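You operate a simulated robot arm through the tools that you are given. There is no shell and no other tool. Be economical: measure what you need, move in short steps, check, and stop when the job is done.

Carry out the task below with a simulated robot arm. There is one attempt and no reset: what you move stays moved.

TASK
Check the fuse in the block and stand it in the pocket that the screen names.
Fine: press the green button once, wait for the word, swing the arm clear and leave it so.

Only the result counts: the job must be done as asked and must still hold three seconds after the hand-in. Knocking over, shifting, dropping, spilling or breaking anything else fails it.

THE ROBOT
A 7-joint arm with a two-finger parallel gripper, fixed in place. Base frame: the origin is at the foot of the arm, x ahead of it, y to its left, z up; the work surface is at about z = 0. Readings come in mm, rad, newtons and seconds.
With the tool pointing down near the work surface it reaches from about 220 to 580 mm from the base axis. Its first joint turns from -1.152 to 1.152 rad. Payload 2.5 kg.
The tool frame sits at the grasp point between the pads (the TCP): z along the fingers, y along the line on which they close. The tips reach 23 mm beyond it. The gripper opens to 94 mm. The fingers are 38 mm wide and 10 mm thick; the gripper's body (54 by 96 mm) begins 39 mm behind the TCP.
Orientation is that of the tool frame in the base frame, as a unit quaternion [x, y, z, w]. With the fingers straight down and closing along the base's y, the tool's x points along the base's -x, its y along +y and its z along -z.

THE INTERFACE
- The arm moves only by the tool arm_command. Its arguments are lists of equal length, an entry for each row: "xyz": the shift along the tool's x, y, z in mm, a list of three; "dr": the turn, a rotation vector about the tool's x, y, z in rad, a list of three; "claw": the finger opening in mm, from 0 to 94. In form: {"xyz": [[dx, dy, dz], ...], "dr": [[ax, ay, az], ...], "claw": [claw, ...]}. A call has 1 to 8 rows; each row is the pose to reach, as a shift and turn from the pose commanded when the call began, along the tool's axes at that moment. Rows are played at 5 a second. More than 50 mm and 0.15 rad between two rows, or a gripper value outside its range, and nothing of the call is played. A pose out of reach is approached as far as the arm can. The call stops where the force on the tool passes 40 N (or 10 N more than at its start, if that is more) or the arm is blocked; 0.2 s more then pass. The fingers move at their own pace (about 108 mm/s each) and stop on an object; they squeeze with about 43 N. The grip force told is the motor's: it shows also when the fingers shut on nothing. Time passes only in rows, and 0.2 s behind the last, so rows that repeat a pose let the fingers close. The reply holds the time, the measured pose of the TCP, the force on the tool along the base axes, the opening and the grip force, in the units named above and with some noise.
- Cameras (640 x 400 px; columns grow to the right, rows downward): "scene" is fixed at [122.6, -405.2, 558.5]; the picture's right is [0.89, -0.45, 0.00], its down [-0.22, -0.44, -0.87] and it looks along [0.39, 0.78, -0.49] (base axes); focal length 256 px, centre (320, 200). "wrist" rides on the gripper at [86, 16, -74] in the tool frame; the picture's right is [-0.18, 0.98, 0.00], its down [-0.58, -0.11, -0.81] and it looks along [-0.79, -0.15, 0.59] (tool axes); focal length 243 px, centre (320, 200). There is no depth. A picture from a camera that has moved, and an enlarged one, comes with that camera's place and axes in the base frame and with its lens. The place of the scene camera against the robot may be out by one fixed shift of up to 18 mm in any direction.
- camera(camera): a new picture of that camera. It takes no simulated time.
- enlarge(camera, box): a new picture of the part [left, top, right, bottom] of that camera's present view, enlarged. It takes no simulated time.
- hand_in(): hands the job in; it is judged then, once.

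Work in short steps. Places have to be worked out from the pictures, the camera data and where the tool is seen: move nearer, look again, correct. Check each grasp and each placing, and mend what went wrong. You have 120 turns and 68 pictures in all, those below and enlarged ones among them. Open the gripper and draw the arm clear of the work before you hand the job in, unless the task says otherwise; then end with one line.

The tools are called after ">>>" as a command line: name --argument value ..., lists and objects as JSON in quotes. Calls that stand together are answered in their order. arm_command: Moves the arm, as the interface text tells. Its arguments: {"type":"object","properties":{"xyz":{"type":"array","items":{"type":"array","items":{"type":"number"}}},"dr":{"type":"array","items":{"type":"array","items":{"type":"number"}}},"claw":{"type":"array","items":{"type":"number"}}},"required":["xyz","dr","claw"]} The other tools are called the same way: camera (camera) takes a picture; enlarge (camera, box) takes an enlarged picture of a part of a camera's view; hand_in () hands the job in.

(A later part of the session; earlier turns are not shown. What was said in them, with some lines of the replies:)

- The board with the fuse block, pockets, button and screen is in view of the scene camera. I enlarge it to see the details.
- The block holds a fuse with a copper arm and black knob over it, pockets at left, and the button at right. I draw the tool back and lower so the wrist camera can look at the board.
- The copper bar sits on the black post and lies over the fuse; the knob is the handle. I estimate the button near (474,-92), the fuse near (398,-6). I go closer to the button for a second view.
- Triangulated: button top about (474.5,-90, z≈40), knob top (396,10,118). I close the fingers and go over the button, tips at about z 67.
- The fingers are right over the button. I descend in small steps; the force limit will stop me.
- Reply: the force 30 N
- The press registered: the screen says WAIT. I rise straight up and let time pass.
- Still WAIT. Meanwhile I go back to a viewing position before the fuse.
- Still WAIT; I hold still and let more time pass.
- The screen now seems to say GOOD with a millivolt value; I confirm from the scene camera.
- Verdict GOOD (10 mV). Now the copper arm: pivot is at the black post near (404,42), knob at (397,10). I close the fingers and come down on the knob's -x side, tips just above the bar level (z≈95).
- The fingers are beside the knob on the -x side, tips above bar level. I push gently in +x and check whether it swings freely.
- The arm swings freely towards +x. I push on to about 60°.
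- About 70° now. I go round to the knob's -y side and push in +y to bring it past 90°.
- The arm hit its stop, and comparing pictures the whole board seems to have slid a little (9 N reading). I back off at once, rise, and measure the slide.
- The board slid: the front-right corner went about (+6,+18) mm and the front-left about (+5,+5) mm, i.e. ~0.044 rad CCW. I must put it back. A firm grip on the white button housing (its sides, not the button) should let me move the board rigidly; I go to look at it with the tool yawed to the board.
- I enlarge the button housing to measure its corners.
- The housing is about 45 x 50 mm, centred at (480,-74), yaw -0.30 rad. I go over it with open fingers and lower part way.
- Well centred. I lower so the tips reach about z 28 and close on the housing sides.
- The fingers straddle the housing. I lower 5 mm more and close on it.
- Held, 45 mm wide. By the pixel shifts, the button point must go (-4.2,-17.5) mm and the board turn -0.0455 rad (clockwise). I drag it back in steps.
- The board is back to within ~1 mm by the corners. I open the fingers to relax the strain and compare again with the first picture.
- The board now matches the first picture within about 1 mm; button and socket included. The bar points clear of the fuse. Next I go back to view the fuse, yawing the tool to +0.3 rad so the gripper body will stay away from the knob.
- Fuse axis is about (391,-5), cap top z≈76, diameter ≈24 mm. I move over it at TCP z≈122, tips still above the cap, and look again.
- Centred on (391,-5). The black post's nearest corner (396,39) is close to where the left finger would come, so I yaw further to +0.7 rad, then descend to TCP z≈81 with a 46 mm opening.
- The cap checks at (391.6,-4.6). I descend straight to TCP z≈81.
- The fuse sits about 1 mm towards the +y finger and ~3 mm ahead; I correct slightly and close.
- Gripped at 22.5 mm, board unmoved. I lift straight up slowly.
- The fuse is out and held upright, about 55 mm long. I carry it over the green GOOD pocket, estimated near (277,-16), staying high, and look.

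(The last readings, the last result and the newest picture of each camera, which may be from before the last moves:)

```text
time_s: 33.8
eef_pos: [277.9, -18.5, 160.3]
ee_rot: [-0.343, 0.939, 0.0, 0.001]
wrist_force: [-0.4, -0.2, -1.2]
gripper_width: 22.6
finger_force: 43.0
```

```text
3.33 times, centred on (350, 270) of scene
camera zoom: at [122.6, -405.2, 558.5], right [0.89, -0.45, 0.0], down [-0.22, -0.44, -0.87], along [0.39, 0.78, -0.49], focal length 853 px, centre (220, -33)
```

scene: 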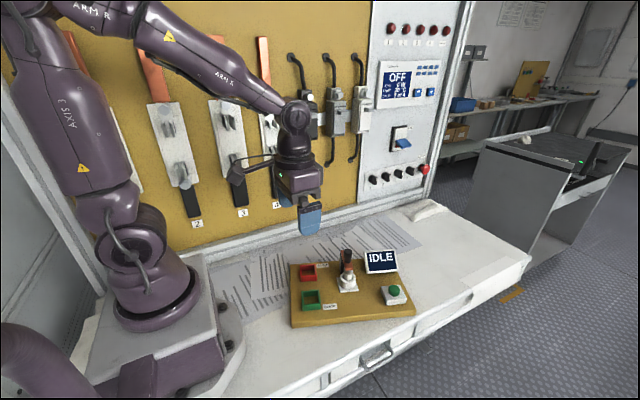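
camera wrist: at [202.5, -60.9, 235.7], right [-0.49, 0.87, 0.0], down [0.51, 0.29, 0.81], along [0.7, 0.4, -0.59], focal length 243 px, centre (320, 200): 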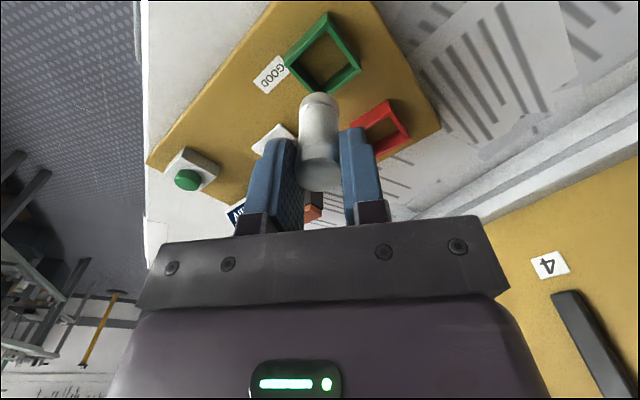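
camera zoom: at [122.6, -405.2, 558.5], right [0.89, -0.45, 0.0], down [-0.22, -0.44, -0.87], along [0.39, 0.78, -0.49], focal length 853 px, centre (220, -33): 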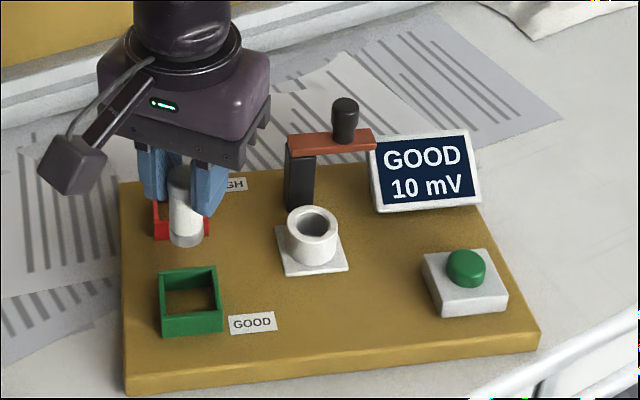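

I enlarge the pocket in the wrist view to fix its centre.

>>> enlarge --camera "wrist" --box '[260, 0, 400, 110]'

```text
3.64 times, centred on (330, 55) of wrist
camera zoom: at [202.5, -60.9, 235.7], right [-0.49, 0.87, 0.0], down [0.51, 0.29, 0.81], along [0.7, 0.4, -0.59], focal length 882 px, centre (284, 727)
```

zoom: 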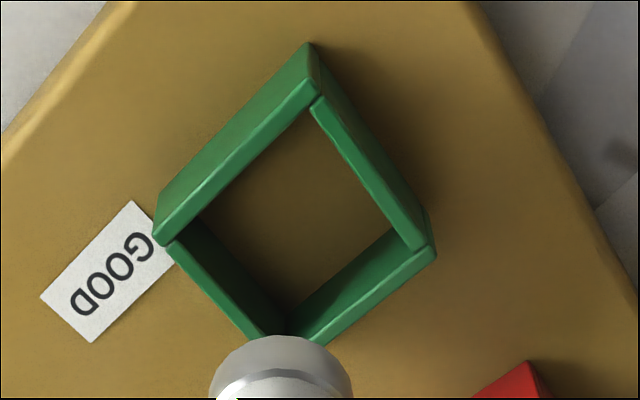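

The pocket centre comes to (279.5,-13.5), rim z≈40, inner width ≈33 mm; the fuse hangs at the TCP axis. I shift over it and lower to TCP z≈115.

>>> arm_command --xyz '[[-4.4, 2.8, 0], [-4.4, 2.8, 20], [-4.4, 2.8, 38], [-4.4, 2.8, 45], [-4.4, 2.8, 45]]' --dr '[[0, 0, 0], [0, 0, 0], [0, 0, 0], [0, 0, 0], [0, 0, 0]]' --claw '[18, 18, 18, 18, 18]'

>>> camera --camera "wrist"

>>> enlarge --camera "scene" --box '[270, 230, 350, 330]'

```text
time_s: 35.0
eef_pos: [280.6, -12.0, 115.2]
ee_rot: [-0.342, 0.94, -0.001, 0.0]
wrist_force: [0.3, -0.4, -0.9]
gripper_width: 22.5
finger_force: 42.6
```

```text
24 pictures are left
camera wrist: at [204.1, -55.6, 189.7], right [-0.49, 0.87, 0.0], down [0.52, 0.29, 0.81], along [0.7, 0.4, -0.59], focal length 243 px, centre (320, 200)
```

wrist: 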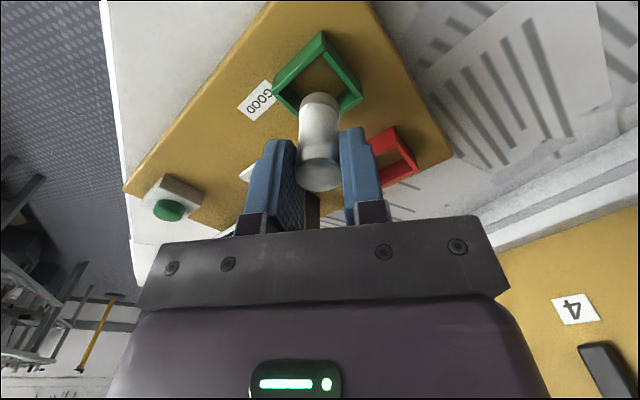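

```text
4.00 times, centred on (310, 280) of scene
camera zoom: at [122.6, -405.2, 558.5], right [0.89, -0.45, 0.0], down [-0.22, -0.44, -0.87], along [0.39, 0.78, -0.49], focal length 1024 px, centre (360, -120)
```

zoom: 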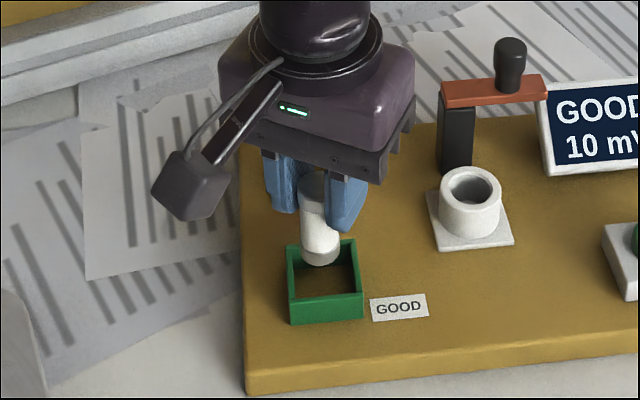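

I check the centring with an enlarged wrist view before inserting.

>>> enlarge --camera "wrist" --box '[255, 20, 385, 130]'

>>> enlarge --camera "scene" --box '[290, 270, 340, 320]'

```text
3.64 times, centred on (320, 75) of wrist
camera zoom: at [204.1, -55.6, 189.7], right [-0.49, 0.87, 0.0], down [0.52, 0.29, 0.81], along [0.7, 0.4, -0.59], focal length 882 px, centre (320, 654)
```

zoom: 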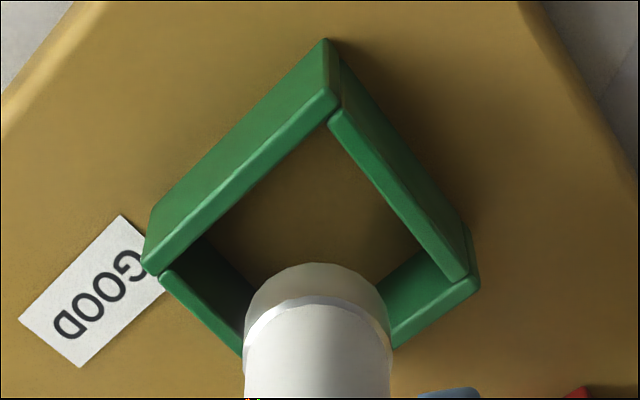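

```text
8.00 times, centred on (315, 295) of scene
camera zoom: at [122.6, -405.2, 558.5], right [0.89, -0.45, 0.0], down [-0.22, -0.44, -0.87], along [0.39, 0.78, -0.49], focal length 2047 px, centre (360, -560)
```

zoom: 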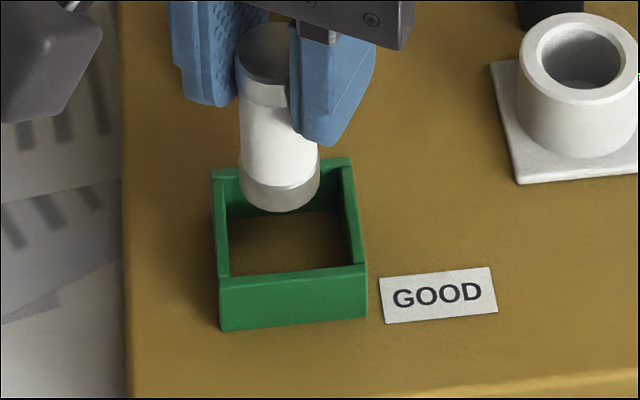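

Fuse and pocket axes agree to about 1–2 mm. I apply a small correction and lower into the pocket in small steps, watching the force.

>>> arm_command --xyz '[[-0.8, -1.3, 0], [-0.8, -1.3, 8], [-0.8, -1.3, 15], [-0.8, -1.3, 21], [-0.8, -1.3, 26], [-0.8, -1.3, 29]]' --dr '[[0, 0, 0], [0, 0, 0], [0, 0, 0], [0, 0, 0], [0, 0, 0], [0, 0, 0]]' --claw '[18, 18, 18, 18, 18, 18]'

>>> enlarge --camera "scene" --box '[270, 230, 350, 330]'

```text
time_s: 36.4
eef_pos: [283.0, -11.7, 86.8]
ee_rot: [-0.343, 0.939, 0.0, 0.0]
wrist_force: [0.0, -0.1, -0.7]
gripper_width: 22.7
finger_force: 42.8
```

```text
4.00 times, centred on (310, 280) of scene
camera zoom: at [122.6, -405.2, 558.5], right [0.89, -0.45, 0.0], down [-0.22, -0.44, -0.87], along [0.39, 0.78, -0.49], focal length 1024 px, centre (360, -120)
```

zoom: 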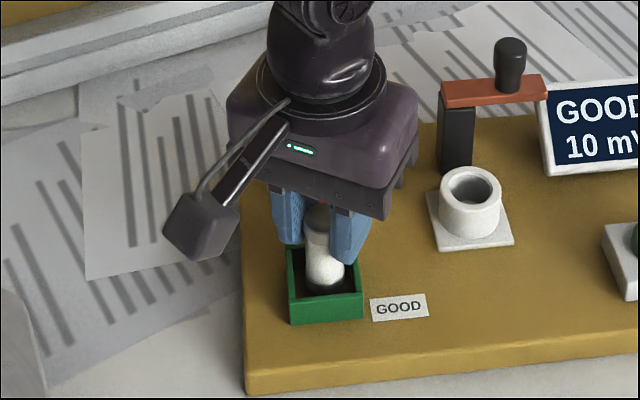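

The fuse is within the walls with no contact. I lower a few millimetres more to find the floor.

>>> arm_command --xyz '[[0, 0, 1.5], [0, 0, 3], [0, 0, 4.5]]' --dr '[[0, 0, 0], [0, 0, 0], [0, 0, 0]]' --claw '[18, 18, 18]'

```text
time_s: 37.2
eef_pos: [283.2, -12.4, 82.9]
ee_rot: [-0.343, 0.939, 0.0, -0.001]
wrist_force: [0.3, -0.5, -0.4]
gripper_width: 22.3
finger_force: 43.2
```

No contact yet; continue in 1 mm steps.

>>> arm_command --xyz '[[0, 0, 1], [0, 0, 2], [0, 0, 3]]' --dr '[[0, 0, 0], [0, 0, 0], [0, 0, 0]]' --claw '[18, 18, 18]'

>>> enlarge --camera "scene" --box '[290, 270, 340, 320]'

```text
time_s: 38.0
eef_pos: [281.6, -11.3, 81.6]
ee_rot: [-0.343, 0.939, 0.0, 0.001]
wrist_force: [-0.6, 0.0, -0.2]
gripper_width: 22.7
finger_force: 43.1
```

```text
8.00 times, centred on (315, 295) of scene
camera zoom: at [122.6, -405.2, 558.5], right [0.89, -0.45, 0.0], down [-0.22, -0.44, -0.87], along [0.39, 0.78, -0.49], focal length 2047 px, centre (360, -560)
```

zoom: 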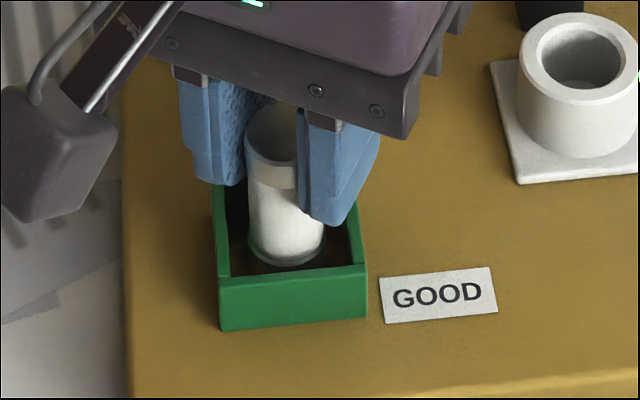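

The fuse bottom is still visible above the floor; I lower further in small steps.

>>> arm_command --xyz '[[0, 0, 1.5], [0, 0, 3], [0, 0, 4], [0, 0, 5]]' --dr '[[0, 0, 0], [0, 0, 0], [0, 0, 0], [0, 0, 0]]' --claw '[18, 18, 18, 18]'

```text
time_s: 39.0
eef_pos: [282.2, -11.0, 76.3]
ee_rot: [-0.343, 0.939, -0.001, 0.002]
wrist_force: [-6.0, 1.0, 34.4]
gripper_width: 22.7
finger_force: 42.5
```

Contact: 34 N upward. I raise 1.5 mm to relieve it and check the picture.

>>> arm_command --xyz '[[0, 0, -1], [0, 0, -1.5]]' --dr '[[0, 0, 0], [0, 0, 0]]' --claw '[18, 18]'

>>> enlarge --camera "scene" --box '[290, 270, 340, 320]'

>>> camera --camera "wrist"

```text
time_s: 39.6
eef_pos: [281.4, -11.6, 76.5]
ee_rot: [-0.343, 0.939, 0.001, -0.001]
wrist_force: [0.4, -0.4, -0.7]
gripper_width: 22.3
finger_force: 43.3
```

```text
8.00 times, centred on (315, 295) of scene
camera zoom: at [122.6, -405.2, 558.5], right [0.89, -0.45, 0.0], down [-0.22, -0.44, -0.87], along [0.39, 0.78, -0.49], focal length 2047 px, centre (360, -560)
```

zoom: 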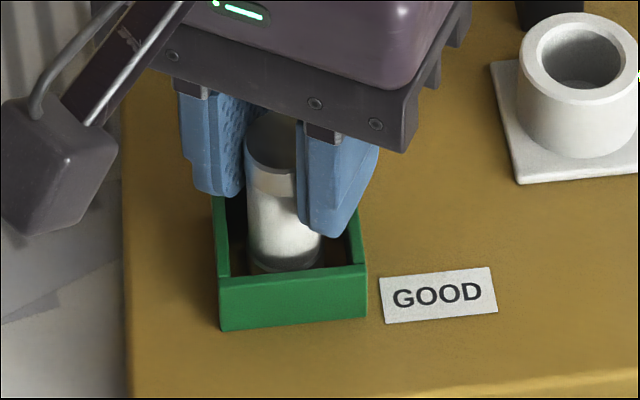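

```text
17 pictures are left
camera wrist: at [205.8, -55.3, 150.9], right [-0.49, 0.87, 0.0], down [0.52, 0.29, 0.81], along [0.7, 0.4, -0.59], focal length 243 px, centre (320, 200)
```

wrist: 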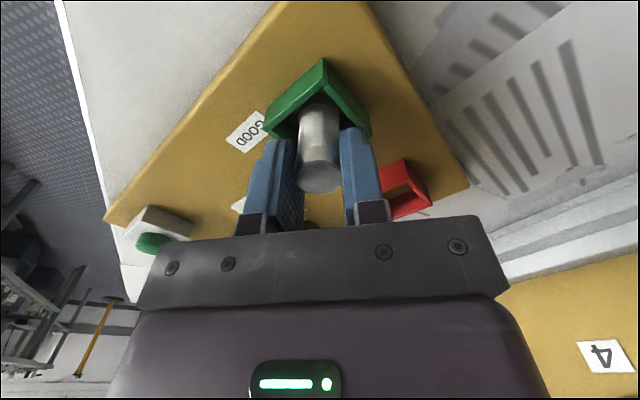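

The fuse bottom is on the floor within the pocket, with the tips still above the rim. I open in small steps and rise.

>>> arm_command --xyz '[[0, 0, 0.5], [0, 0, 0.5], [0, 0, 0.5], [0, 0, 0.5], [0, 0, -10], [0, 0, -35], [0, 0, -75]]' --dr '[[0, 0, 0], [0, 0, 0], [0, 0, 0], [0, 0, 0], [0, 0, 0], [0, 0, 0], [0, 0, 0]]' --claw '[22, 25, 32, 42, 42, 42, 42]'

>>> enlarge --camera "scene" --box '[270, 230, 350, 330]'

```text
time_s: 41.2
eef_pos: [282.1, -9.7, 150.6]
ee_rot: [-0.342, 0.94, 0.0, 0.0]
wrist_force: [1.0, -0.5, 0.0]
gripper_width: 42.1
finger_force: 0.1
```

```text
4.00 times, centred on (310, 280) of scene
camera zoom: at [122.6, -405.2, 558.5], right [0.89, -0.45, 0.0], down [-0.22, -0.44, -0.87], along [0.39, 0.78, -0.49], focal length 1024 px, centre (360, -120)
```

zoom: 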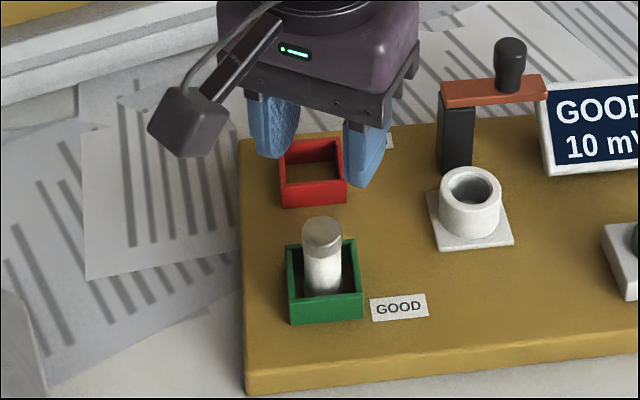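

The fuse stands upright in the GOOD pocket. I draw the arm up and clear, then make a last check of the whole board.

>>> arm_command --xyz '[[0, 0, -45], [0, 0, -90], [0, 0, -135], [0, 0, -180], [0, 0, -180], [0, 0, -180], [0, 0, -180]]' --dr '[[0, 0, 0], [0, 0, 0], [0, 0, 0], [0, 0, 0], [0, 0, 0], [0, 0, 0], [0, 0, 0]]' --claw '[60, 80, 94, 94, 94, 94, 94]'

>>> enlarge --camera "scene" --box '[270, 230, 430, 330]'

```text
time_s: 42.8
eef_pos: [281.2, -12.5, 333.2]
ee_rot: [-0.342, 0.94, 0.0, -0.001]
wrist_force: [-0.7, 0.5, -0.4]
gripper_width: 93.9
finger_force: 0.0
```

```text
4.00 times, centred on (350, 280) of scene
camera zoom: at [122.6, -405.2, 558.5], right [0.89, -0.45, 0.0], down [-0.22, -0.44, -0.87], along [0.39, 0.78, -0.49], focal length 1024 px, centre (200, -120)
```

zoom: 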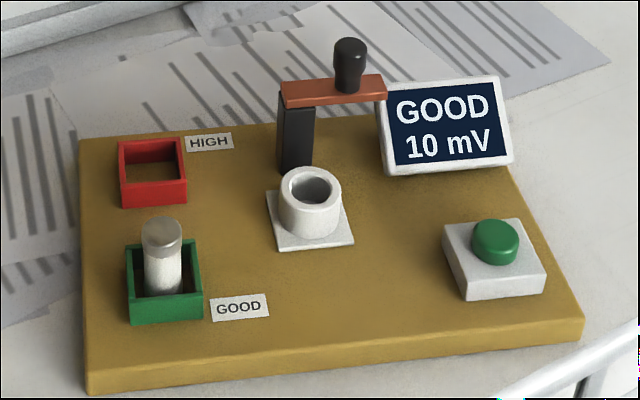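

Everything is in order: fuse upright in GOOD, contact arm swung clear, the board at its first place within about 1 mm, gripper open and away. I hand in.

>>> hand_in

```text
The job is handed in.
```

The fuse tested GOOD (10 mV) on one press of the button and now stands upright in the GOOD pocket, with the contact arm left swung clear; while swinging that arm I pushed it into its stop and slid the board up to about 18 mm, then dragged the board back to within about 1 mm of its first place, judged from the pictures.
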